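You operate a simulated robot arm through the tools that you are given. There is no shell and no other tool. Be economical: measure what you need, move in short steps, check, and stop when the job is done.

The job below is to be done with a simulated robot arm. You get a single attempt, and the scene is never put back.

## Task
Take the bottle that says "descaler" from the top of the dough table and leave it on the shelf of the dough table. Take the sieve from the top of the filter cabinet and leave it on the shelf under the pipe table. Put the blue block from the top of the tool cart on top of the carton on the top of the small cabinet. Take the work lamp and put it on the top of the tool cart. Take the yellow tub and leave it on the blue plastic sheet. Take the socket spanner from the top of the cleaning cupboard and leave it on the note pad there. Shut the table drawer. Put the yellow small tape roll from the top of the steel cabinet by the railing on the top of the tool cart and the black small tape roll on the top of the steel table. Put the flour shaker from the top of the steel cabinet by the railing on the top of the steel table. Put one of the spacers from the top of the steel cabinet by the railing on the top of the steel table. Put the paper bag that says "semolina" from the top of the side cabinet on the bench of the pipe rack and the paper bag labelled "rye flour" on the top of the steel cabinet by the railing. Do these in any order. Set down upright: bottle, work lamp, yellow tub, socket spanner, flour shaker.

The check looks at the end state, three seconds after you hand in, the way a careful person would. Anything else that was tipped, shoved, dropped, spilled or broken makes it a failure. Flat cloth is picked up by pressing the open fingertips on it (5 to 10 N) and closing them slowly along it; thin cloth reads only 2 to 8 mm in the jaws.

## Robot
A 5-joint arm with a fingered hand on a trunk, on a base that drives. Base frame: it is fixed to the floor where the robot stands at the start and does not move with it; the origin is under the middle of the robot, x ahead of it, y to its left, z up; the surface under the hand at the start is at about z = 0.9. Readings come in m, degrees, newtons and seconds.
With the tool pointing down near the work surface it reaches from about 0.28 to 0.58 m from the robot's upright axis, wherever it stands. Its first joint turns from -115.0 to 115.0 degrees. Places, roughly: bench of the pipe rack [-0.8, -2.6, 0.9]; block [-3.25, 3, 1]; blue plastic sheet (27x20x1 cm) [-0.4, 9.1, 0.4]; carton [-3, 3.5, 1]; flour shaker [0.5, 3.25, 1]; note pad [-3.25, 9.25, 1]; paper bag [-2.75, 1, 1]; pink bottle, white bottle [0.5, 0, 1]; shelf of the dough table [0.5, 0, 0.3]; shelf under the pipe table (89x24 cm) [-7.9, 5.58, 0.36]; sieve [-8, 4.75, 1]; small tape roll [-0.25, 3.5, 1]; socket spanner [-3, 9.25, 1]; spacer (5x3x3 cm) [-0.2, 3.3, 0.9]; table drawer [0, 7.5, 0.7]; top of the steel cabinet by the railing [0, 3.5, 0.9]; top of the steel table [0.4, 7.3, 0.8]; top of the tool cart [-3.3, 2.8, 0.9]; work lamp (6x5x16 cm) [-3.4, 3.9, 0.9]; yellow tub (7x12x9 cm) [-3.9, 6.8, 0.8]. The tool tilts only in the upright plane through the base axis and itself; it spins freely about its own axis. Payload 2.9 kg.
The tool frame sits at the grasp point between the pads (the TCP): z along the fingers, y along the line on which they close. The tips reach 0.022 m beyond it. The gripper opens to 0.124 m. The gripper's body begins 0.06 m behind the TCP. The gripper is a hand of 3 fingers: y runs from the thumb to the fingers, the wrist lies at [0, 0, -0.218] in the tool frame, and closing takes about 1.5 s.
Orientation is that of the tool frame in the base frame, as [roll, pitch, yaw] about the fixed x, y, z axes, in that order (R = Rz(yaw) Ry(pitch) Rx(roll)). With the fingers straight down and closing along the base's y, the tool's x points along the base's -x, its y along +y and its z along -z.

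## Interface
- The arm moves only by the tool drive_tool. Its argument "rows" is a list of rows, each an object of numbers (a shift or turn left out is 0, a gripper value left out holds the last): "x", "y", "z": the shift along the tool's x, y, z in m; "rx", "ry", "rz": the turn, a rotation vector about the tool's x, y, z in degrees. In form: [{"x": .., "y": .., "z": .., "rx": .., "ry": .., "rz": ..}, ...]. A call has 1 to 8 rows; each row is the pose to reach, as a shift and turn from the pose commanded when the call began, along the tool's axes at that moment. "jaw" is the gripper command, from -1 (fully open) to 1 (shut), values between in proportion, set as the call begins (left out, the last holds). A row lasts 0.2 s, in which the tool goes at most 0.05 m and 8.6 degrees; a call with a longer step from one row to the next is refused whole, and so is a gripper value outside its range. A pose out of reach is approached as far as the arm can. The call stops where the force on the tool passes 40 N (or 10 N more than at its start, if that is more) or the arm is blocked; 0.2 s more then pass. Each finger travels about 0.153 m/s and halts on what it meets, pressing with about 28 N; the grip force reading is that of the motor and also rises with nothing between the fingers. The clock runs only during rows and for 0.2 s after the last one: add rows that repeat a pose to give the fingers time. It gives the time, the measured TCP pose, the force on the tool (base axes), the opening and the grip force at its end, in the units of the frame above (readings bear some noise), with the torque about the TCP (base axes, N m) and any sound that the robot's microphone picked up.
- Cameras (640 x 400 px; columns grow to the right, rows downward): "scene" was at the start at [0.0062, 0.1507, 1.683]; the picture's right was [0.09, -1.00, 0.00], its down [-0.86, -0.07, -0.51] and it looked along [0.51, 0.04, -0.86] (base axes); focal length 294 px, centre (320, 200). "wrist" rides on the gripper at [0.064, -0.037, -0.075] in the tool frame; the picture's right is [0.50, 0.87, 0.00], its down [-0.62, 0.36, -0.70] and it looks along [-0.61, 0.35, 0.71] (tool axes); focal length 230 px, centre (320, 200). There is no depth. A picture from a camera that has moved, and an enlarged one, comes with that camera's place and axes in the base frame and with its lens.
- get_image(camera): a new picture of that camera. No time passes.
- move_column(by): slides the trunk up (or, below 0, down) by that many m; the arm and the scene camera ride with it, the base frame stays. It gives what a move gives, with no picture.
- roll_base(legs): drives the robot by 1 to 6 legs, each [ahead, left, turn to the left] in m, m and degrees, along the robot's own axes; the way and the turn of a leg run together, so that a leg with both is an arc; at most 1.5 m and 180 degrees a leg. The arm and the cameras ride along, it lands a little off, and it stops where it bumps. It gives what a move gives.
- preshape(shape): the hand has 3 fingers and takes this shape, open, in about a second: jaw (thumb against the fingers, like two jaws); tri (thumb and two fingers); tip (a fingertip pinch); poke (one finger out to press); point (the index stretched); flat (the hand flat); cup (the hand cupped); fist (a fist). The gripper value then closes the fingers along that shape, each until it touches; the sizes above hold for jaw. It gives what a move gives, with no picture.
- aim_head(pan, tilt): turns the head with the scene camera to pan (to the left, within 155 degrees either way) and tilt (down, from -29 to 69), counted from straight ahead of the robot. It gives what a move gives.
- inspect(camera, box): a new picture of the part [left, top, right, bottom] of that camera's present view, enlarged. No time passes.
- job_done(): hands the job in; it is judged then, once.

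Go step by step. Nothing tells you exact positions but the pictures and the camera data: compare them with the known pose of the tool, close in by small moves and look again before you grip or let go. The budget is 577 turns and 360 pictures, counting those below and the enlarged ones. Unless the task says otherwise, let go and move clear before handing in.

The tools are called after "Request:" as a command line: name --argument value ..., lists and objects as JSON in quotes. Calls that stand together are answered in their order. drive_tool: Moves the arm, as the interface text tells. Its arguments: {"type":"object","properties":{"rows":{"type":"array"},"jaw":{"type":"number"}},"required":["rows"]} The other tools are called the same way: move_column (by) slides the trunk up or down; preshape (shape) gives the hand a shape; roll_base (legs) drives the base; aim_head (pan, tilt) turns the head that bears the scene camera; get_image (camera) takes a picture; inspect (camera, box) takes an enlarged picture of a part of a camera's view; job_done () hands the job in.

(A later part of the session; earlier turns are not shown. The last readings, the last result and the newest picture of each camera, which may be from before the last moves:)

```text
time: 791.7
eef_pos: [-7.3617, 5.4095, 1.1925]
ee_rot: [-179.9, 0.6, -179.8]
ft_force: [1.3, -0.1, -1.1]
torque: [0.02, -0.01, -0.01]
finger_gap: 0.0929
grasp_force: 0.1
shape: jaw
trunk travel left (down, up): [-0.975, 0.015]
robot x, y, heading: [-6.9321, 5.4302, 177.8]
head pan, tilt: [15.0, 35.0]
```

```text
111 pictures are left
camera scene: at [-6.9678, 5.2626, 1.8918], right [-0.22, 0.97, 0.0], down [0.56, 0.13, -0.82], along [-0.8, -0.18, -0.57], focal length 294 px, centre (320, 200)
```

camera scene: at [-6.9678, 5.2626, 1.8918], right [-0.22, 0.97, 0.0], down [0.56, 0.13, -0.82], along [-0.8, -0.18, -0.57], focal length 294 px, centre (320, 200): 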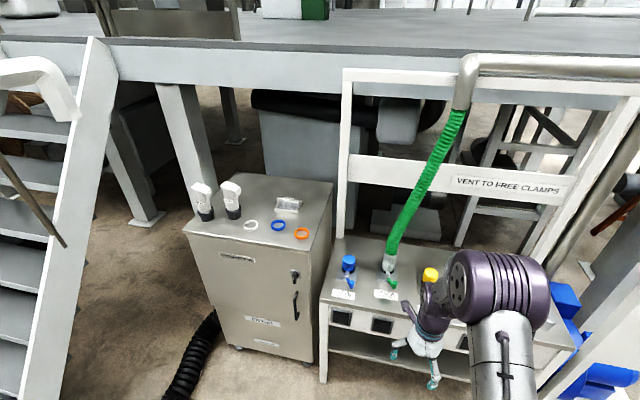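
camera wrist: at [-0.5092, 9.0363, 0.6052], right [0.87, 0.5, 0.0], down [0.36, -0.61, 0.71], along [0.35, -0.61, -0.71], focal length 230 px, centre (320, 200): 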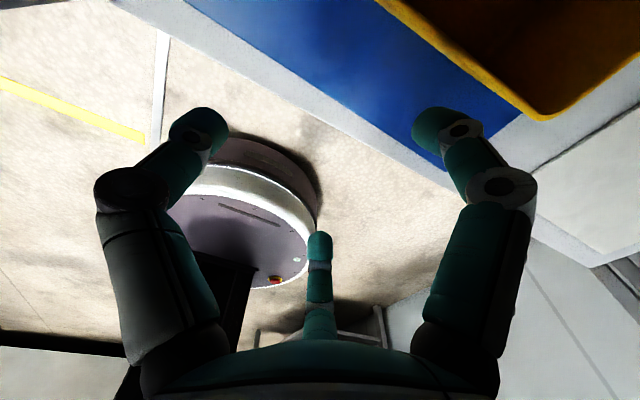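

Request:
inspect --camera "scene" --box '[175, 165, 345, 265]'

Request:
inspect --camera "scene" --box '[310, 230, 590, 400]'

```text
3.76 times, centred on (260, 215) of scene
camera zoom: at [-6.9678, 5.2626, 1.8918], right [-0.22, 0.97, 0.0], down [0.56, 0.13, -0.82], along [-0.8, -0.18, -0.57], focal length 1105 px, centre (546, 144)
```

zoom: 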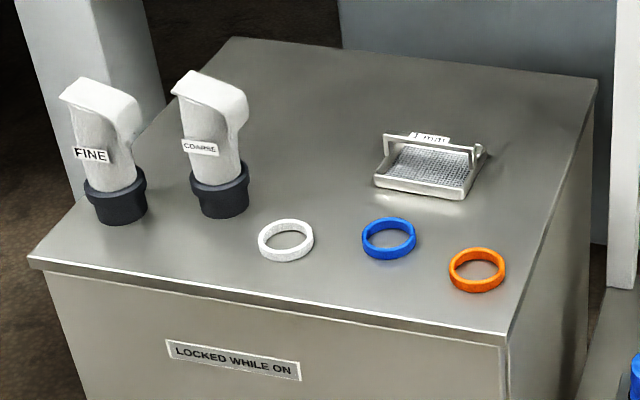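

```text
2.29 times, centred on (450, 315) of scene
camera zoom: at [-6.9678, 5.2626, 1.8918], right [-0.22, 0.97, 0.0], down [0.56, 0.13, -0.82], along [-0.8, -0.18, -0.57], focal length 671 px, centre (23, -63)
```

zoom: 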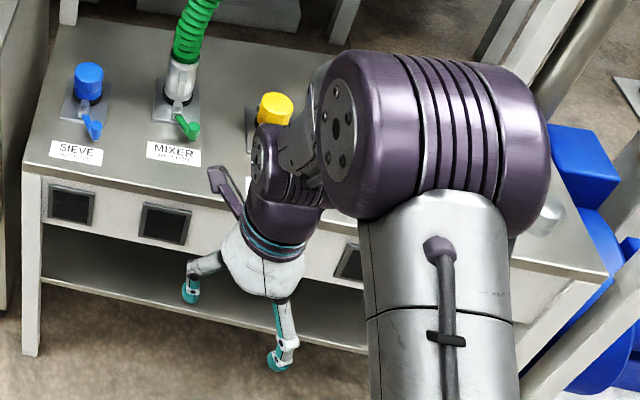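

The sieve is a mesh tray with a bail handle at about (-8.2, 4.8). Move in front of the filter cabinet and look from there, also at the shelf under the pipe table.

Request:
roll_base --legs '[[0.25, 0.62, 2]]'

Request:
aim_head --pan -30 --tilt 40

Request:
get_image --camera "scene"

Request:
get_image --camera "wrist"

```text
time: 795.4
eef_pos: [-7.6227, 4.7616, 1.1924]
ee_rot: [-180.0, 0.5, -176.8]
ft_force: [-0.1, -0.4, -0.7]
torque: [0.01, 0.02, 0.01]
finger_gap: 0.0928
grasp_force: 0.0
shape: jaw
trunk travel left (down, up): [-0.975, 0.015]
robot x, y, heading: [-7.1968, 4.7989, -179.2]
head pan, tilt: [15.0, 35.0]
```

```text
time: 796.5
eef_pos: [-7.6225, 4.7603, 1.1922]
ee_rot: [-180.0, 0.6, -176.8]
ft_force: [-0.8, -0.4, -0.1]
torque: [0.0, -0.02, 0.01]
finger_gap: 0.0929
grasp_force: 0.1
shape: jaw
trunk travel left (down, up): [-0.975, 0.015]
robot x, y, heading: [-7.1978, 4.8041, -178.9]
head pan, tilt: [-30.0, 40.0]
```

```text
108 pictures are left
camera scene: at [-7.2106, 4.7006, 1.8842], right [0.48, 0.88, 0.0], down [0.56, -0.31, -0.77], along [-0.67, 0.37, -0.64], focal length 294 px, centre (320, 200)
```

scene: 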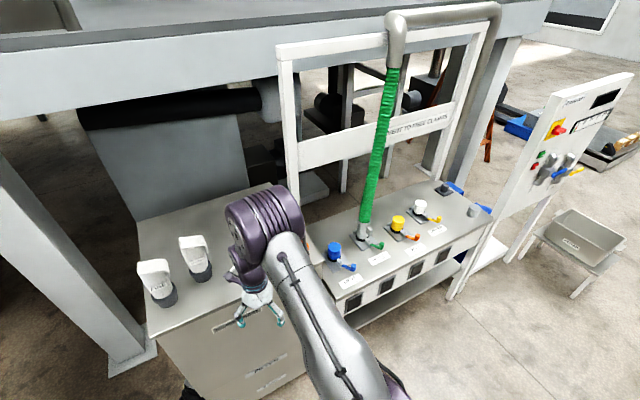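

```text
107 pictures are left
camera wrist: at [-7.6859, 4.7197, 1.2661], right [-0.55, 0.84, 0.0], down [0.59, 0.39, 0.71], along [0.59, 0.39, -0.71], focal length 230 px, centre (320, 200)
```

wrist: 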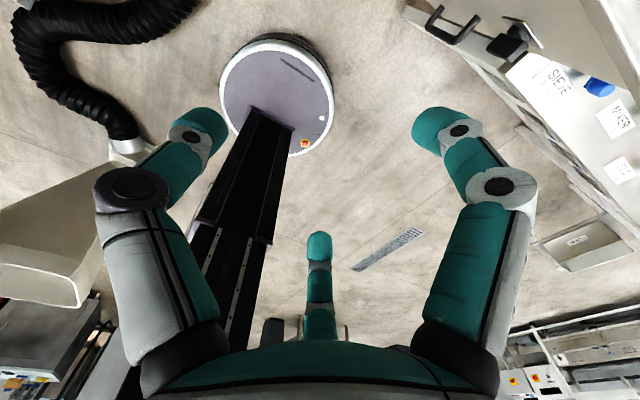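

Request:
inspect --camera "scene" --box '[310, 170, 510, 340]'

```text
2.35 times, centred on (410, 255) of scene
camera zoom: at [-7.2106, 4.7006, 1.8842], right [0.48, 0.88, 0.0], down [0.56, -0.31, -0.77], along [-0.67, 0.37, -0.64], focal length 690 px, centre (108, 71)
```

zoom: 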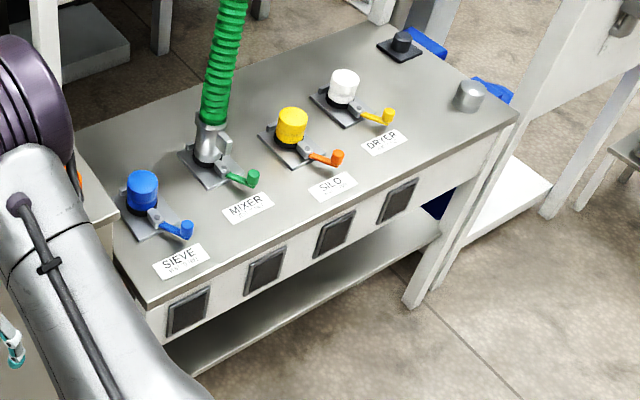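

The shelf under the pipe table has ample height (0.36 to ~0.75). Move closer to the cabinet and look down with the wrist camera.

Request:
roll_base --legs '[[0.35, 0, 0]]'

Request:
drive_tool --rows '[{"x": 0.04}, {"x": 0.08}, {"x": 0.11}]' --jaw -0.4

Request:
get_image --camera "wrist"

Request:
aim_head --pan 0 --tilt 45

Request:
get_image --camera "scene"

```text
time: 798.8
eef_pos: [-7.9658, 4.752, 1.1932]
ee_rot: [180.0, 0.4, -176.6]
ft_force: [0.0, 0.0, 0.2]
torque: [-0.02, 0.0, 0.04]
finger_gap: 0.093
grasp_force: 0.1
shape: jaw
trunk travel left (down, up): [-0.975, 0.015]
robot x, y, heading: [-7.541, 4.797, -178.6]
head pan, tilt: [-30.0, 40.0]
```

```text
time: 799.6
eef_pos: [-8.0761, 4.7448, 1.1898]
ee_rot: [180.0, 0.6, -176.6]
ft_force: [-1.3, 0.6, -0.7]
torque: [0.01, -0.01, 0.01]
finger_gap: 0.0871
grasp_force: 0.0
shape: jaw
trunk travel left (down, up): [-0.975, 0.015]
robot x, y, heading: [-7.5404, 4.7998, -178.7]
head pan, tilt: [-30.0, 40.0]
```

```text
105 pictures are left
camera wrist: at [-8.1384, 4.7037, 1.263], right [-0.55, 0.83, -0.01], down [0.59, 0.39, 0.71], along [0.59, 0.39, -0.71], focal length 230 px, centre (320, 200)
```

wrist: 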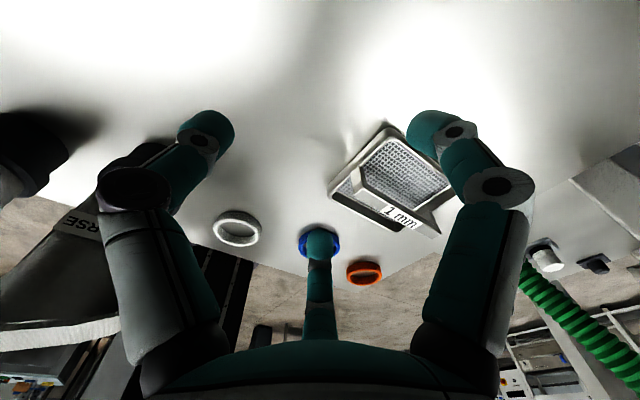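

```text
time: 800.5
eef_pos: [-8.0751, 4.7442, 1.1901]
ee_rot: [-180.0, 0.6, -176.5]
ft_force: [0.0, -0.3, 0.5]
torque: [-0.02, 0.01, 0.01]
finger_gap: 0.0874
grasp_force: 0.1
shape: jaw
trunk travel left (down, up): [-0.975, 0.015]
robot x, y, heading: [-7.538, 4.7957, -178.4]
head pan, tilt: [0.0, 45.0]
```

```text
104 pictures are left
camera scene: at [-7.5598, 4.6511, 1.8769], right [-0.02, 1.0, 0.0], down [0.71, 0.02, -0.71], along [-0.71, -0.02, -0.71], focal length 294 px, centre (320, 200)
```

scene: 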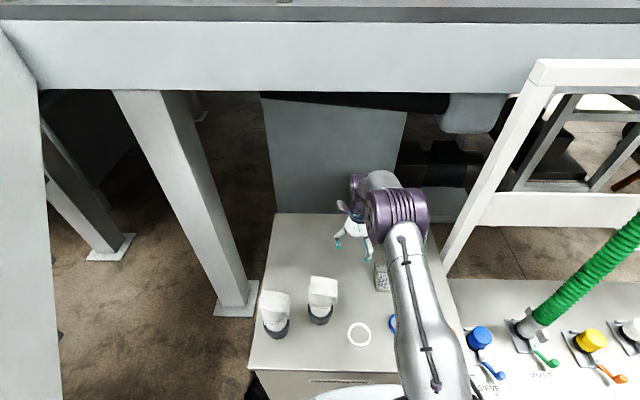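

Request:
inspect --camera "wrist" --box '[310, 110, 470, 250]'

```text
2.86 times, centred on (390, 180) of wrist
camera zoom: at [-8.137, 4.7039, 1.2636], right [-0.55, 0.83, 0.0], down [0.59, 0.39, 0.71], along [0.59, 0.39, -0.71], focal length 657 px, centre (120, 257)
```

zoom: 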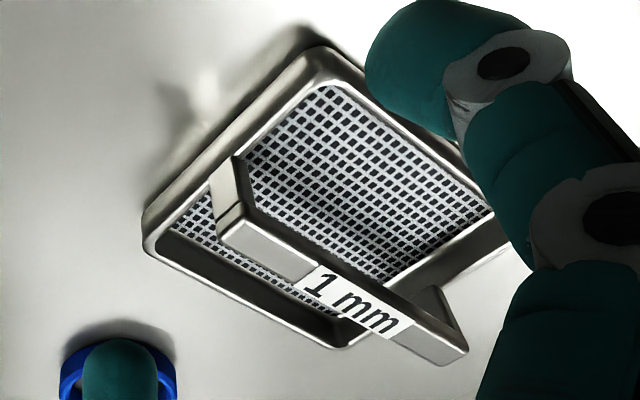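

Triangulation puts the handle bar at (-8.033, 4.873, 1.10), so the cabinet top is ~1.05. Move over the bar and turn so one finger faces two across it.

Request:
drive_tool --rows '[{"x": -0.017, "y": 0.042, "rz": 7}, {"x": -0.034, "y": 0.084, "rz": 14}, {"x": -0.051, "y": 0.126, "rz": 21.5}, {"x": -0.051, "y": 0.126, "rz": 21.5}]' --jaw -0.15

Request:
get_image --camera "wrist"

```text
time: 801.5
eef_pos: [-8.0311, 4.8739, 1.1942]
ee_rot: [180.0, 0.5, 162.0]
ft_force: [-0.1, 0.0, -0.6]
torque: [-0.01, 0.01, 0.02]
finger_gap: 0.072
grasp_force: 0.1
shape: jaw
trunk travel left (down, up): [-0.975, 0.015]
robot x, y, heading: [-7.5416, 4.7957, -178.6]
head pan, tilt: [0.0, 45.0]
```

```text
102 pictures are left
camera wrist: at [-8.1038, 4.8595, 1.2667], right [-0.21, 0.98, 0.0], down [0.69, 0.15, 0.71], along [0.69, 0.14, -0.71], focal length 230 px, centre (320, 200)
```

wrist: 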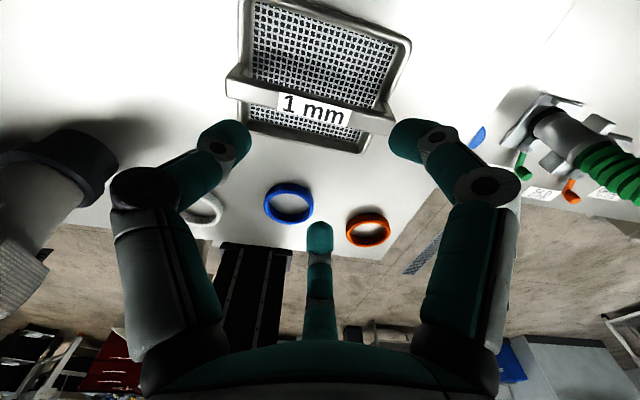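

Request:
drive_tool --rows '[{"x": 0.003, "y": -0.007, "rz": 6}, {"x": 0.003, "y": -0.007, "rz": 6}]'

Request:
move_column --by -0.085

Request:
get_image --camera "wrist"

```text
time: 802.1
eef_pos: [-8.0353, 4.8711, 1.1926]
ee_rot: [179.9, 0.5, 155.9]
ft_force: [0.1, -0.3, -0.6]
torque: [-0.02, 0.02, 0.0]
finger_gap: 0.0718
grasp_force: 0.0
shape: jaw
trunk travel left (down, up): [-0.975, 0.015]
robot x, y, heading: [-7.5348, 4.7954, -178.7]
head pan, tilt: [0.0, 45.0]
```

```text
time: 803.4
eef_pos: [-8.0352, 4.8697, 1.1084]
ee_rot: [179.9, 0.5, 156.0]
ft_force: [0.0, -0.7, -0.5]
torque: [0.03, 0.01, -0.02]
finger_gap: 0.0716
grasp_force: 0.1
shape: jaw
trunk travel left (down, up): [-0.89, 0.1]
robot x, y, heading: [-7.5456, 4.7965, -178.7]
head pan, tilt: [0.0, 45.0]
```

```text
101 pictures are left
camera wrist: at [-8.1105, 4.8621, 1.1814], right [-0.1, 0.99, 0.0], down [0.7, 0.08, 0.71], along [0.7, 0.07, -0.71], focal length 230 px, centre (320, 200)
```

wrist: 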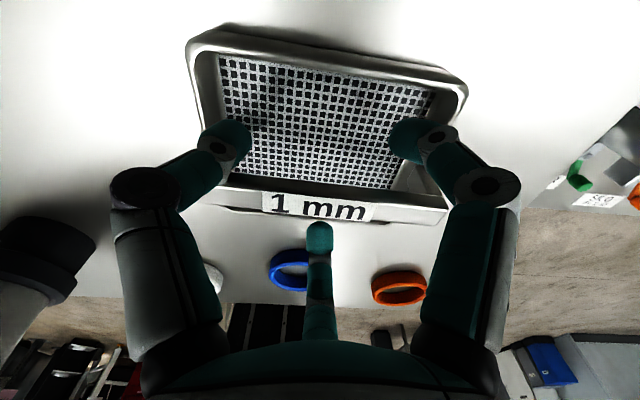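

The bar lies exactly between the fingers. Close.

Request:
drive_tool --rows '[{}, {}, {}, {}, {}, {}, {}]' --jaw 1

Request:
move_column --by 0.06

Request:
get_image --camera "wrist"

```text
time: 805.0
eef_pos: [-8.0351, 4.8694, 1.1076]
ee_rot: [179.9, 0.5, 156.0]
ft_force: [0.6, -0.2, -1.2]
torque: [0.0, 0.04, 0.0]
finger_gap: 0.0017
grasp_force: 28.4
shape: jaw
trunk travel left (down, up): [-0.89, 0.1]
robot x, y, heading: [-7.5375, 4.797, -178.8]
head pan, tilt: [0.0, 45.0]
```

```text
time: 806.0
eef_pos: [-8.0356, 4.8691, 1.1671]
ee_rot: [179.9, 0.6, 156.0]
ft_force: [-0.5, -0.9, -1.6]
torque: [-0.02, 0.06, -0.01]
finger_gap: 0.0019
grasp_force: 27.6
shape: jaw
trunk travel left (down, up): [-0.95, 0.04]
robot x, y, heading: [-7.542, 4.7968, -179.0]
head pan, tilt: [0.0, 45.0]
```

```text
100 pictures are left
camera wrist: at [-8.1108, 4.862, 1.2412], right [-0.1, 0.99, 0.0], down [0.7, 0.08, 0.71], along [0.7, 0.07, -0.71], focal length 230 px, centre (320, 200)
```

wrist: 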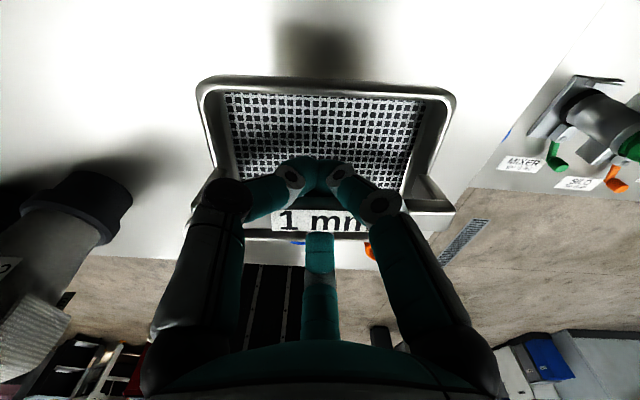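

Sieve held by its bar. Back off, set the arm high/trunk low, and go to the pipe table.

Request:
roll_base --legs '[[-0.5, 0, 0]]'

Request:
drive_tool --rows '[{"z": -0.03}, {"z": -0.06}, {"z": -0.09}, {"z": -0.12}]'

Request:
move_column --by -0.4

Request:
move_column --by -0.38

Request:
roll_base --legs '[[0, -0.6, -1]]'

Request:
aim_head --pan 0 --tilt 35

Request:
get_image --camera "scene"

Request:
get_image --camera "wrist"

```text
time: 808.9
eef_pos: [-7.5297, 4.8821, 1.1671]
ee_rot: [179.9, 0.5, 155.8]
ft_force: [0.9, -0.2, -1.3]
torque: [0.02, 0.03, 0.01]
finger_gap: 0.0016
grasp_force: 28.4
shape: jaw
trunk travel left (down, up): [-0.95, 0.04]
robot x, y, heading: [-7.0359, 4.8054, -178.8]
head pan, tilt: [0.0, 45.0]
```

```text
time: 809.9
eef_pos: [-7.5309, 4.8817, 1.2889]
ee_rot: [179.9, 0.5, 155.8]
ft_force: [-0.3, 0.3, -1.1]
torque: [0.0, 0.03, -0.01]
finger_gap: 0.0017
grasp_force: 28.3
shape: jaw
trunk travel left (down, up): [-0.95, 0.04]
robot x, y, heading: [-7.0343, 4.8034, -178.7]
head pan, tilt: [0.0, 45.0]
```

```text
time: 813.8
eef_pos: [-7.5317, 4.8825, 0.8885]
ee_rot: [179.9, 0.5, 155.8]
ft_force: [-1.0, 0.5, -0.8]
torque: [0.01, -0.03, 0.02]
finger_gap: 0.0017
grasp_force: 27.9
shape: jaw
trunk travel left (down, up): [-0.55, 0.44]
robot x, y, heading: [-7.036, 4.808, -178.8]
head pan, tilt: [0.0, 45.0]
```

```text
time: 817.4
eef_pos: [-7.5318, 4.8824, 0.5082]
ee_rot: [179.9, 0.4, 155.8]
ft_force: [-0.6, 0.0, -1.5]
torque: [0.03, 0.03, 0.03]
finger_gap: 0.0017
grasp_force: 27.7
shape: jaw
trunk travel left (down, up): [-0.17, 0.82]
robot x, y, heading: [-7.035, 4.8108, -179.0]
head pan, tilt: [0.0, 45.0]
```

```text
time: 820.8
eef_pos: [-7.5294, 5.5017, 0.5072]
ee_rot: [179.8, 0.5, 153.6]
ft_force: [0.9, 0.1, -2.3]
torque: [0.02, 0.01, -0.01]
finger_gap: 0.0017
grasp_force: 28.4
shape: jaw
trunk travel left (down, up): [-0.17, 0.82]
robot x, y, heading: [-7.0321, 5.4064, 178.8]
head pan, tilt: [0.0, 45.0]
```

```text
time: 821.5
eef_pos: [-7.5293, 5.501, 0.5081]
ee_rot: [179.9, 0.5, 153.6]
ft_force: [-0.2, -0.1, -1.8]
torque: [-0.02, 0.0, 0.02]
finger_gap: 0.002
grasp_force: 28.2
shape: jaw
trunk travel left (down, up): [-0.17, 0.82]
robot x, y, heading: [-7.0349, 5.4048, 179.0]
head pan, tilt: [0.0, 35.0]
```

```text
99 pictures are left
camera scene: at [-7.066, 5.2626, 1.0866], right [0.02, 1.0, 0.0], down [0.57, -0.01, -0.82], along [-0.82, 0.02, -0.57], focal length 294 px, centre (320, 200)
```

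scene: 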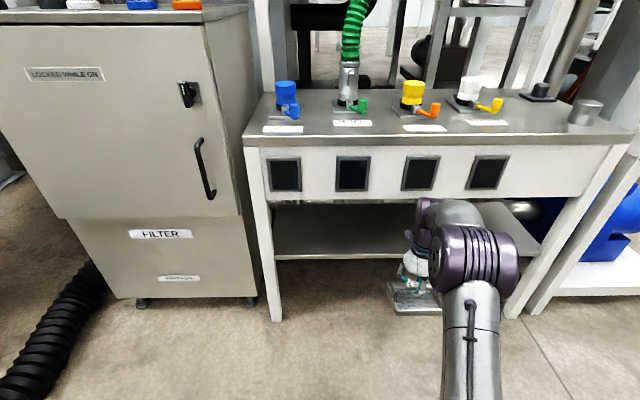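

```text
98 pictures are left
camera wrist: at [-7.6033, 5.4961, 0.5815], right [-0.06, 1.0, 0.0], down [0.7, 0.05, 0.71], along [0.71, 0.04, -0.71], focal length 230 px, centre (320, 200)
```

wrist: 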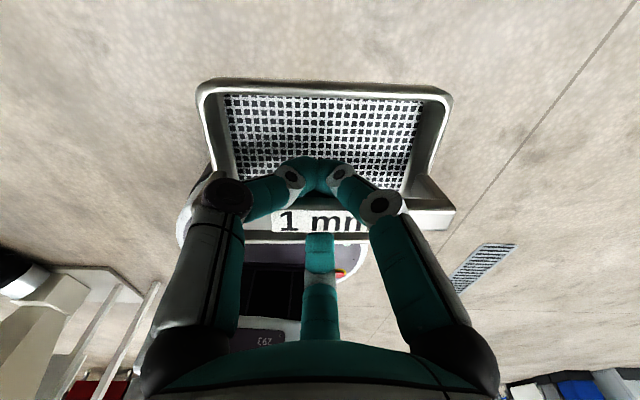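

The opening under the table apron is only z 0.36–0.62, so a vertical hand won't fit. I'll set the sieve back on the cabinet and re-grip its bar with the tool tilted toward horizontal.

Request:
roll_base --legs '[[0, 0.6, 1]]'

Request:
move_column --by 0.4

Request:
move_column --by 0.38

Request:
drive_tool --rows '[{"z": 0.03}, {"z": 0.06}, {"z": 0.09}, {"z": 0.115}]'

Request:
aim_head --pan 0 --tilt 40

Request:
get_image --camera "scene"

```text
time: 824.9
eef_pos: [-7.5383, 4.9132, 0.5075]
ee_rot: [179.9, 0.5, 154.1]
ft_force: [-0.5, -0.1, -0.8]
torque: [0.04, 0.02, 0.03]
finger_gap: 0.002
grasp_force: 27.8
shape: jaw
trunk travel left (down, up): [-0.17, 0.82]
robot x, y, heading: [-7.0421, 4.8174, 179.3]
head pan, tilt: [0.0, 35.0]
```

```text
time: 828.7
eef_pos: [-7.5379, 4.9131, 0.9074]
ee_rot: [179.9, 0.7, 154.0]
ft_force: [0.6, -0.9, -1.3]
torque: [0.01, 0.04, 0.04]
finger_gap: 0.0018
grasp_force: 28.1
shape: jaw
trunk travel left (down, up): [-0.57, 0.42]
robot x, y, heading: [-7.0412, 4.8195, 179.3]
head pan, tilt: [0.0, 35.0]
```

```text
time: 832.4
eef_pos: [-7.5383, 4.9125, 1.2875]
ee_rot: [179.9, 0.4, 154.1]
ft_force: [-0.8, 0.0, -1.8]
torque: [0.02, 0.07, 0.01]
finger_gap: 0.0019
grasp_force: 28.1
shape: jaw
trunk travel left (down, up): [-0.95, 0.04]
robot x, y, heading: [-7.0418, 4.8223, 179.2]
head pan, tilt: [0.0, 35.0]
```

```text
time: 833.4
eef_pos: [-7.5381, 4.9135, 1.1707]
ee_rot: [179.9, 0.6, 154.1]
ft_force: [-0.6, -0.4, -1.1]
torque: [0.0, 0.01, -0.05]
finger_gap: 0.0019
grasp_force: 27.7
shape: jaw
trunk travel left (down, up): [-0.95, 0.04]
robot x, y, heading: [-7.0435, 4.8202, 179.4]
head pan, tilt: [0.0, 35.0]
```

```text
time: 834.0
eef_pos: [-7.536, 4.9133, 1.172]
ee_rot: [179.9, 0.4, 154.1]
ft_force: [0.1, 0.9, -1.1]
torque: [0.01, 0.0, -0.01]
finger_gap: 0.002
grasp_force: 27.7
shape: jaw
trunk travel left (down, up): [-0.95, 0.04]
robot x, y, heading: [-7.0405, 4.824, 179.2]
head pan, tilt: [0.0, 40.0]
```

```text
97 pictures are left
camera scene: at [-7.0708, 4.6777, 1.8592], right [0.01, 1.0, 0.0], down [0.64, -0.01, -0.77], along [-0.77, 0.01, -0.64], focal length 294 px, centre (320, 200)
```

scene: 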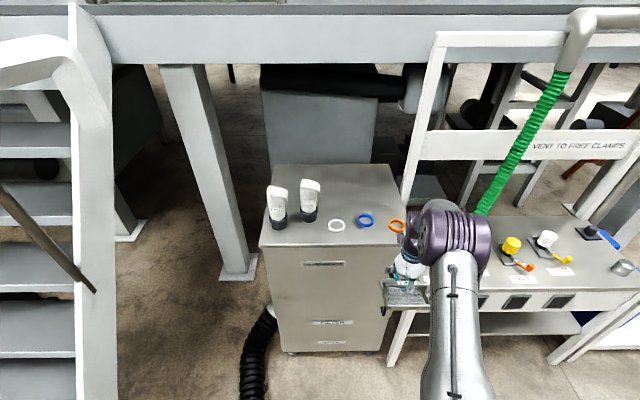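

Request:
roll_base --legs '[[0, -0.05, 0.8]]'

Request:
drive_tool --rows '[{"x": -0.02, "y": -0.04, "rz": 2}, {"x": -0.0386, "y": -0.079, "rz": 4}, {"x": -0.0386, "y": -0.079, "rz": 4}]'

Request:
roll_base --legs '[[0.49, 0, 0]]'

Request:
get_image --camera "wrist"

```text
time: 834.9
eef_pos: [-7.5391, 4.9531, 1.1719]
ee_rot: [179.7, 0.4, 155.0]
ft_force: [0.2, -1.2, -1.6]
torque: [0.0, 0.02, -0.02]
finger_gap: 0.0016
grasp_force: 28.3
shape: jaw
trunk travel left (down, up): [-0.95, 0.04]
robot x, y, heading: [-7.0421, 4.8712, -180.0]
head pan, tilt: [0.0, 40.0]
```

```text
time: 835.7
eef_pos: [-7.5399, 4.8696, 1.172]
ee_rot: [179.8, 0.5, 150.8]
ft_force: [0.0, 0.2, -1.5]
torque: [-0.01, 0.04, 0.03]
finger_gap: 0.0019
grasp_force: 28.1
shape: jaw
trunk travel left (down, up): [-0.95, 0.04]
robot x, y, heading: [-7.0414, 4.8737, -179.7]
head pan, tilt: [0.0, 40.0]
```

```text
time: 838.7
eef_pos: [-8.0386, 4.8531, 1.1721]
ee_rot: [179.8, 0.4, 151.9]
ft_force: [-0.6, 0.3, -2.2]
torque: [-0.03, 0.03, -0.01]
finger_gap: 0.0017
grasp_force: 28.2
shape: jaw
trunk travel left (down, up): [-0.95, 0.04]
robot x, y, heading: [-7.5429, 4.8699, -178.6]
head pan, tilt: [0.0, 40.0]
```

```text
96 pictures are left
camera wrist: at [-8.1134, 4.8512, 1.2457], right [-0.03, 1.0, 0.0], down [0.71, 0.02, 0.71], along [0.71, 0.02, -0.71], focal length 230 px, centre (320, 200)
```

wrist: 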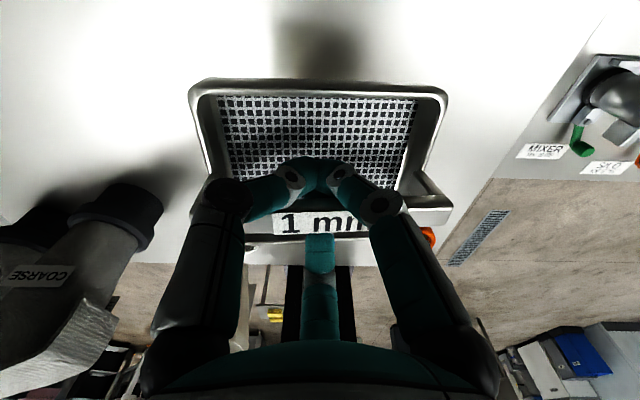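

Request:
move_column --by -0.06

Request:
move_column --by -0.004

```text
time: 839.7
eef_pos: [-8.0382, 4.8535, 1.1122]
ee_rot: [179.6, 0.5, 151.8]
ft_force: [0.7, -0.2, -1.5]
torque: [-0.04, 0.05, -0.01]
finger_gap: 0.0019
grasp_force: 28.4
shape: jaw
trunk travel left (down, up): [-0.89, 0.1]
robot x, y, heading: [-7.5402, 4.8683, -178.5]
head pan, tilt: [0.0, 40.0]
```

```text
time: 840.2
eef_pos: [-8.0391, 4.8523, 1.1073]
ee_rot: [179.6, 0.5, 151.9]
ft_force: [-0.2, 0.0, -1.6]
torque: [0.03, 0.03, 0.03]
finger_gap: 0.0017
grasp_force: 28.5
shape: jaw
trunk travel left (down, up): [-0.886, 0.104]
robot x, y, heading: [-7.5418, 4.8718, -178.8]
head pan, tilt: [0.0, 40.0]
```

Request:
move_column --by -0.004

Request:
drive_tool --rows '[{}, {}, {}]' --jaw 0.25

Request:
get_image --camera "wrist"

```text
time: 840.7
eef_pos: [-8.0399, 4.853, 1.1022]
ee_rot: [179.7, 0.5, 151.8]
ft_force: [0.5, 0.1, -1.1]
torque: [-0.02, 0.03, 0.05]
finger_gap: 0.0019
grasp_force: 28.2
shape: jaw
trunk travel left (down, up): [-0.882, 0.108]
robot x, y, heading: [-7.5411, 4.8664, -179.0]
head pan, tilt: [0.0, 40.0]
```

```text
time: 841.5
eef_pos: [-8.0397, 4.8529, 1.1041]
ee_rot: [179.7, 0.5, 151.8]
ft_force: [-1.0, 0.4, 0.4]
torque: [-0.01, 0.03, -0.01]
finger_gap: 0.0461
grasp_force: 0.1
shape: jaw
trunk travel left (down, up): [-0.882, 0.108]
robot x, y, heading: [-7.5425, 4.8666, -178.7]
head pan, tilt: [0.0, 40.0]
```

```text
95 pictures are left
camera wrist: at [-8.1139, 4.8512, 1.1775], right [-0.03, 1.0, 0.0], down [0.71, 0.02, 0.71], along [0.71, 0.02, -0.71], focal length 230 px, centre (320, 200)
```

wrist: 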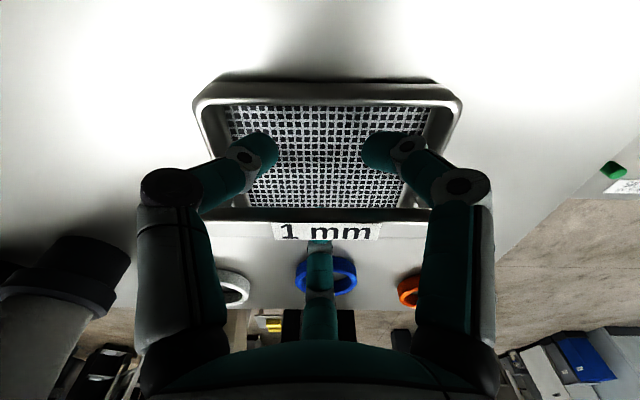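

The bar sits 2–3 cm east of the TCP. Centre on it and tilt the loose hand by 60° around the bar.

Request:
drive_tool --rows '[{"x": -0.01, "y": 0.005}, {"x": -0.0194, "y": 0.0104}, {"x": -0.0194, "y": 0.0104}]'

Request:
get_image --camera "wrist"

```text
time: 842.3
eef_pos: [-8.0173, 4.8541, 1.1026]
ee_rot: [179.7, 0.5, 151.8]
ft_force: [-0.1, -0.4, -0.6]
torque: [-0.02, 0.01, 0.01]
finger_gap: 0.0463
grasp_force: 0.0
shape: jaw
trunk travel left (down, up): [-0.882, 0.108]
robot x, y, heading: [-7.5437, 4.8687, -178.7]
head pan, tilt: [0.0, 40.0]
```

```text
94 pictures are left
camera wrist: at [-8.0913, 4.8508, 1.1769], right [-0.03, 1.0, 0.0], down [0.71, 0.02, 0.71], along [0.71, 0.02, -0.71], focal length 230 px, centre (320, 200)
```

wrist: 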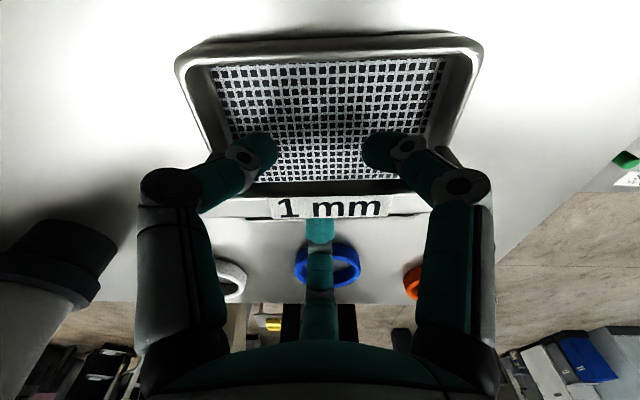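

Request:
drive_tool --rows '[{"x": -0.012, "y": 0.0066, "z": 0.006}, {"x": -0.012, "y": 0.0066, "z": 0.006, "rx": 4, "ry": 7.5}, {"x": -0.012, "y": 0.0066, "z": 0.006, "rx": 8, "ry": 15}, {"x": -0.012, "y": 0.0066, "z": 0.006, "rx": 12, "ry": 22.4}, {"x": -0.012, "y": 0.0066, "z": 0.006, "rx": 16, "ry": 29.9}, {"x": -0.012, "y": 0.0066, "z": 0.006, "rx": 20.1, "ry": 37.4}]'

Request:
get_image --camera "wrist"

Request:
get_image --camera "scene"

```text
time: 843.7
eef_pos: [-8.003, 4.8605, 1.0997]
ee_rot: [-156.4, -36.1, 144.2]
ft_force: [-2.0, -1.2, 14.9]
torque: [0.02, -0.72, -0.05]
finger_gap: 0.0442
grasp_force: 0.0
shape: jaw
out of reach, approached as far as the arm can: row 5, 6
trunk travel left (down, up): [-0.882, 0.108]
robot x, y, heading: [-7.543, 4.8693, -178.7]
head pan, tilt: [0.0, 40.0]
```

```text
93 pictures are left
camera wrist: at [-8.0072, 4.8582, 1.2054], right [-0.03, 1.0, 0.01], down [1.0, 0.03, 0.04], along [0.04, 0.02, -1.0], focal length 230 px, centre (320, 200)
```

wrist: 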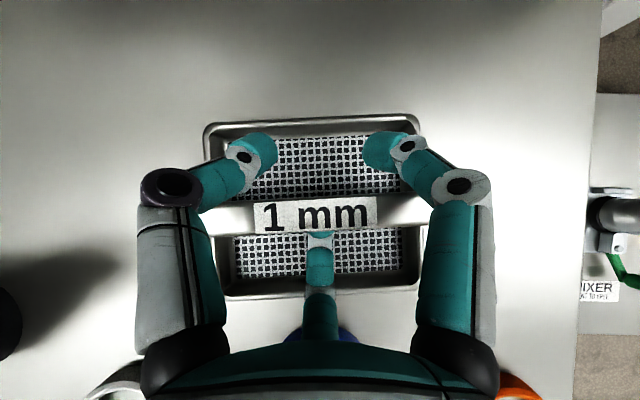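

```text
92 pictures are left
camera scene: at [-7.5637, 4.7213, 1.7914], right [-0.02, 1.0, 0.0], down [0.64, 0.01, -0.77], along [-0.77, -0.01, -0.64], focal length 294 px, centre (320, 200)
```

scene: 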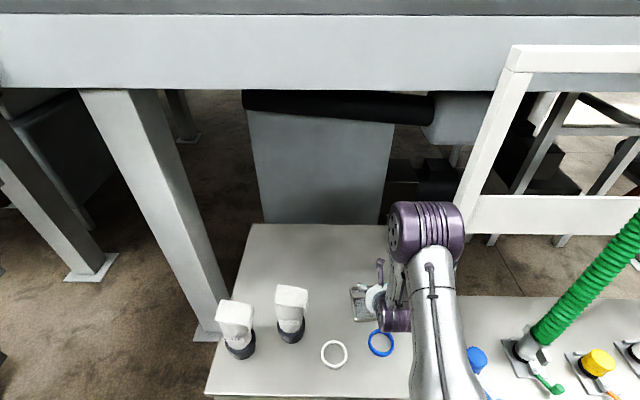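

Good idea works; need a bit more tilt with the base further back. Retract along the tool axis, back the base 0.1 m, tilt more, and re-approach.

Request:
move_column --by 0.006

Request:
drive_tool --rows '[{"z": -0.025}, {"z": -0.05}, {"z": -0.08}, {"z": -0.11}]'

Request:
get_image --camera "wrist"

```text
time: 844.3
eef_pos: [-8.0033, 4.8599, 1.1063]
ee_rot: [-156.6, -35.9, 144.4]
ft_force: [0.5, 0.3, -0.1]
torque: [0.0, 0.0, 0.02]
finger_gap: 0.0464
grasp_force: 0.0
shape: jaw
trunk travel left (down, up): [-0.888, 0.102]
robot x, y, heading: [-7.5415, 4.8681, -178.7]
head pan, tilt: [0.0, 40.0]
```

```text
time: 845.3
eef_pos: [-7.9687, 4.8622, 1.1879]
ee_rot: [-156.8, -35.8, 144.4]
ft_force: [-0.4, -0.6, 0.3]
torque: [-0.01, 0.02, 0.01]
finger_gap: 0.0466
grasp_force: 0.0
shape: jaw
out of reach, approached as far as the arm can: row 3, 4
trunk travel left (down, up): [-0.888, 0.102]
robot x, y, heading: [-7.5446, 4.8656, -178.7]
head pan, tilt: [0.0, 40.0]
```

```text
91 pictures are left
camera wrist: at [-7.9734, 4.8595, 1.293], right [-0.03, 1.0, 0.01], down [1.0, 0.03, 0.05], along [0.05, 0.02, -1.0], focal length 230 px, centre (320, 200)
```

wrist: 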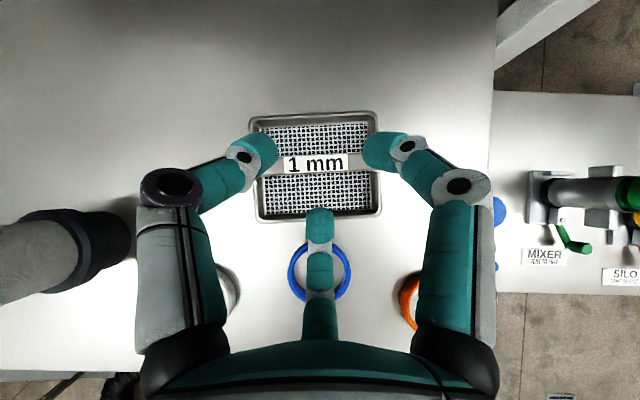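

Request:
roll_base --legs '[[-0.09, 0, 0]]'

Request:
drive_tool --rows '[{"x": 0.002, "y": -0.001, "z": 0.02}, {"x": 0.004, "y": -0.002, "z": 0.05, "rx": 2.1, "ry": 4}, {"x": 0.006, "y": -0.003, "z": 0.08, "rx": 4.2, "ry": 8}, {"x": 0.0078, "y": -0.0042, "z": 0.1, "rx": 6.3, "ry": 12}, {"x": 0.0078, "y": -0.0042, "z": 0.1045, "rx": 8.5, "ry": 15.9}, {"x": 0.0078, "y": -0.0042, "z": 0.1045, "rx": 8.5, "ry": 15.9}]'

Request:
get_image --camera "wrist"

```text
time: 846.4
eef_pos: [-7.8812, 4.8626, 1.1872]
ee_rot: [-156.6, -35.8, 144.5]
ft_force: [0.0, 0.4, 0.0]
torque: [-0.02, -0.01, -0.01]
finger_gap: 0.0464
grasp_force: 0.0
shape: jaw
trunk travel left (down, up): [-0.888, 0.102]
robot x, y, heading: [-7.456, 4.8709, -178.9]
head pan, tilt: [0.0, 40.0]
```

```text
time: 847.8
eef_pos: [-7.9572, 4.8647, 1.1162]
ee_rot: [-140.3, -49.5, 133.1]
ft_force: [1.6, 0.0, 6.0]
torque: [0.06, -0.11, 0.0]
finger_gap: 0.045
grasp_force: 0.1
shape: jaw
trunk travel left (down, up): [-0.888, 0.102]
robot x, y, heading: [-7.456, 4.8686, -179.0]
head pan, tilt: [0.0, 40.0]
```

```text
90 pictures are left
camera wrist: at [-7.9295, 4.8623, 1.2175], right [-0.02, 1.0, 0.02], down [0.96, 0.03, -0.27], along [-0.27, 0.02, -0.96], focal length 230 px, centre (320, 200)
```

wrist: 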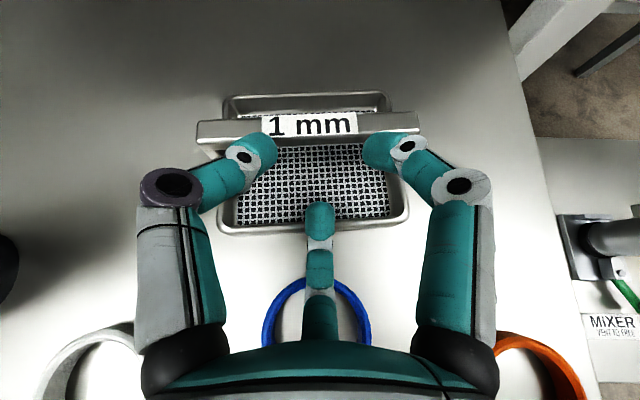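

Request:
move_column --by 0.012

Request:
drive_tool --rows '[{"z": 0.015}, {"z": 0.03}, {"z": 0.042}]'

Request:
get_image --camera "wrist"

```text
time: 848.4
eef_pos: [-7.959, 4.8635, 1.1285]
ee_rot: [-140.5, -49.4, 133.1]
ft_force: [-0.5, -0.3, -0.5]
torque: [-0.01, 0.0, 0.03]
finger_gap: 0.0466
grasp_force: 0.1
shape: jaw
trunk travel left (down, up): [-0.9, 0.09]
robot x, y, heading: [-7.4492, 4.863, -178.6]
head pan, tilt: [0.0, 40.0]
```

```text
time: 849.2
eef_pos: [-7.9914, 4.8645, 1.1085]
ee_rot: [-140.2, -49.6, 132.8]
ft_force: [5.6, 0.0, 14.6]
torque: [-0.04, -0.25, 0.0]
finger_gap: 0.0433
grasp_force: 0.1
shape: jaw
trunk travel left (down, up): [-0.9, 0.09]
robot x, y, heading: [-7.4568, 4.8719, -178.8]
head pan, tilt: [0.0, 40.0]
```

```text
89 pictures are left
camera wrist: at [-7.9642, 4.8622, 1.2097], right [-0.02, 1.0, 0.02], down [0.96, 0.03, -0.27], along [-0.27, 0.02, -0.96], focal length 230 px, centre (320, 200)
```

wrist: 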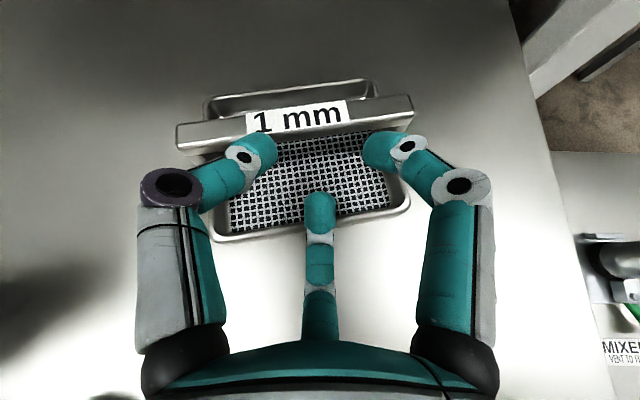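

The upper fingers pushed the bar instead of passing above it. Retract, open a little more, and aim slightly higher.

Request:
drive_tool --rows '[{"z": -0.03}, {"z": -0.06}, {"z": -0.06}, {"z": -0.06}]' --jaw 0.0

Request:
get_image --camera "wrist"

Request:
move_column --by 0.04

Request:
get_image --camera "wrist"

```text
time: 850.2
eef_pos: [-7.9438, 4.8651, 1.1381]
ee_rot: [-140.4, -49.5, 133.0]
ft_force: [1.2, 0.7, -0.3]
torque: [0.04, 0.0, 0.03]
finger_gap: 0.0618
grasp_force: 0.1
shape: jaw
trunk travel left (down, up): [-0.9, 0.09]
robot x, y, heading: [-7.4535, 4.8666, -178.9]
head pan, tilt: [0.0, 40.0]
```

```text
88 pictures are left
camera wrist: at [-7.9163, 4.8633, 1.2387], right [-0.02, 1.0, 0.02], down [0.96, 0.02, -0.26], along [-0.27, 0.02, -0.96], focal length 230 px, centre (320, 200)
```

wrist: 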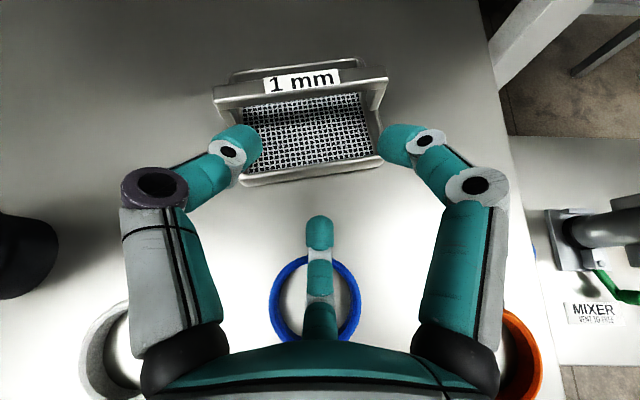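

```text
time: 851.0
eef_pos: [-7.9449, 4.8652, 1.1778]
ee_rot: [-140.5, -49.6, 132.9]
ft_force: [0.1, -0.3, -0.3]
torque: [0.01, 0.03, -0.03]
finger_gap: 0.0617
grasp_force: 0.1
shape: jaw
trunk travel left (down, up): [-0.94, 0.05]
robot x, y, heading: [-7.4549, 4.8654, -178.8]
head pan, tilt: [0.0, 40.0]
```

```text
87 pictures are left
camera wrist: at [-7.9165, 4.8633, 1.2786], right [-0.02, 1.0, 0.02], down [0.96, 0.02, -0.26], along [-0.27, 0.02, -0.96], focal length 230 px, centre (320, 200)
```

wrist: 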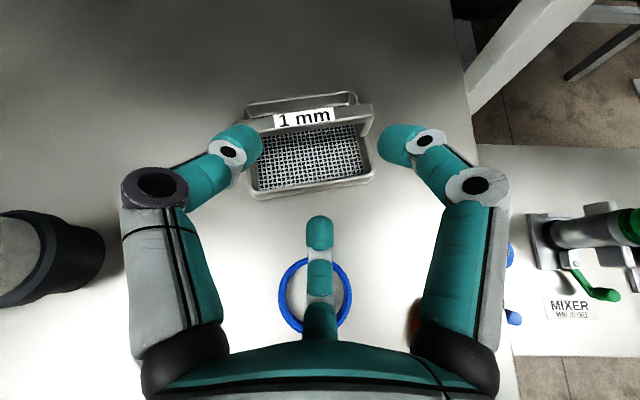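

Request:
drive_tool --rows '[{"x": -0.011, "y": -0.0078, "z": 0.02}, {"x": -0.011, "y": -0.0078, "z": 0.05}, {"x": -0.011, "y": -0.0078, "z": 0.08}, {"x": -0.011, "y": -0.0078, "z": 0.095}]'

Request:
get_image --camera "wrist"

```text
time: 852.0
eef_pos: [-8.0241, 4.8601, 1.1254]
ee_rot: [-140.3, -49.3, 133.3]
ft_force: [-1.9, -1.2, 1.3]
torque: [0.02, -0.03, 0.0]
finger_gap: 0.0611
grasp_force: 0.1
shape: jaw
out of reach, approached as far as the arm can: row 1, 2, 3, 4
trunk travel left (down, up): [-0.94, 0.05]
robot x, y, heading: [-7.4528, 4.8706, -178.9]
head pan, tilt: [0.0, 40.0]
```

```text
86 pictures are left
camera wrist: at [-7.9954, 4.8583, 1.2266], right [-0.03, 1.0, 0.02], down [0.96, 0.03, -0.27], along [-0.27, 0.01, -0.96], focal length 230 px, centre (320, 200)
```

wrist: 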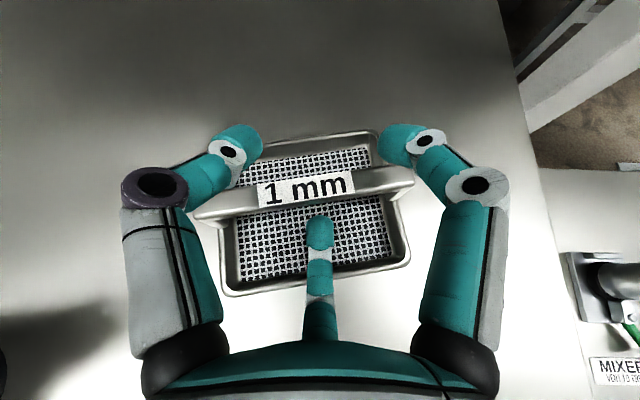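

The bar is now between the upper pair and the lower finger. Close.

Request:
drive_tool --rows '[{"z": 0.006}, {"z": 0.01}, {"z": 0.01}, {"z": 0.01}, {"z": 0.01}, {"z": 0.01}, {"z": 0.01}]' --jaw 1

Request:
get_image --camera "wrist"

```text
time: 853.6
eef_pos: [-8.032, 4.8607, 1.1207]
ee_rot: [-140.4, -49.5, 133.2]
ft_force: [0.4, -0.5, 0.2]
torque: [0.04, 0.13, 0.01]
finger_gap: 0.0
grasp_force: 28.4
shape: jaw
trunk travel left (down, up): [-0.94, 0.05]
robot x, y, heading: [-7.4536, 4.8734, -179.0]
head pan, tilt: [0.0, 40.0]
```

```text
85 pictures are left
camera wrist: at [-8.0041, 4.8593, 1.2213], right [-0.02, 1.0, 0.02], down [0.96, 0.03, -0.26], along [-0.27, 0.01, -0.96], focal length 230 px, centre (320, 200)
```

wrist: 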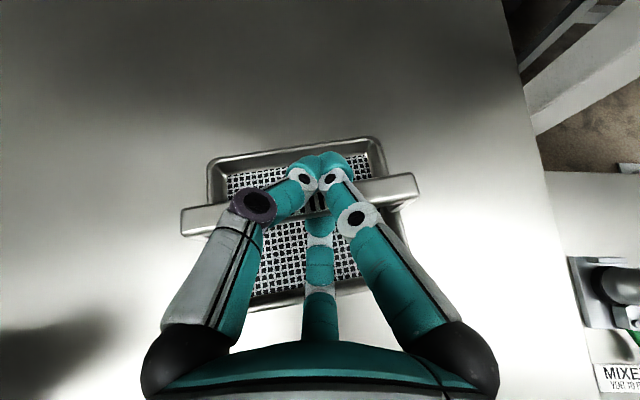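

The fingers have closed round the bar (caged). Lift and see how it hangs.

Request:
move_column --by 0.045

Request:
get_image --camera "wrist"

Request:
inspect --camera "scene" --box '[300, 180, 500, 340]'

```text
time: 854.5
eef_pos: [-8.0324, 4.8612, 1.1655]
ee_rot: [-140.3, -49.3, 133.1]
ft_force: [-0.4, 0.5, -1.5]
torque: [0.0, 0.02, 0.04]
finger_gap: 0.0
grasp_force: 28.0
shape: jaw
trunk travel left (down, up): [-0.985, 0.005]
robot x, y, heading: [-7.4544, 4.8668, -178.7]
head pan, tilt: [0.0, 40.0]
```

```text
84 pictures are left
camera wrist: at [-8.0044, 4.8592, 1.2661], right [-0.02, 1.0, 0.02], down [0.96, 0.03, -0.26], along [-0.26, 0.01, -0.96], focal length 230 px, centre (320, 200)
```

wrist: 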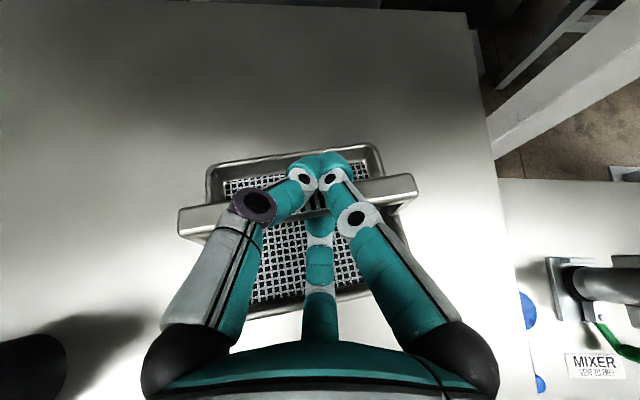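

```text
2.50 times, centred on (400, 260) of scene
camera zoom: at [-7.4776, 4.7235, 1.8942], right [-0.02, 1.0, 0.0], down [0.64, 0.01, -0.77], along [-0.77, -0.01, -0.64], focal length 734 px, centre (120, 50)
```

zoom: 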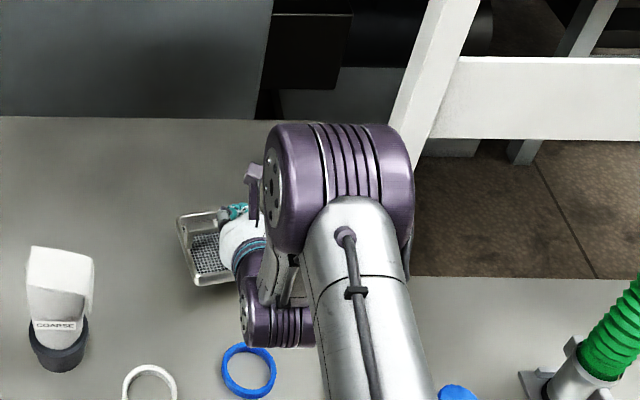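

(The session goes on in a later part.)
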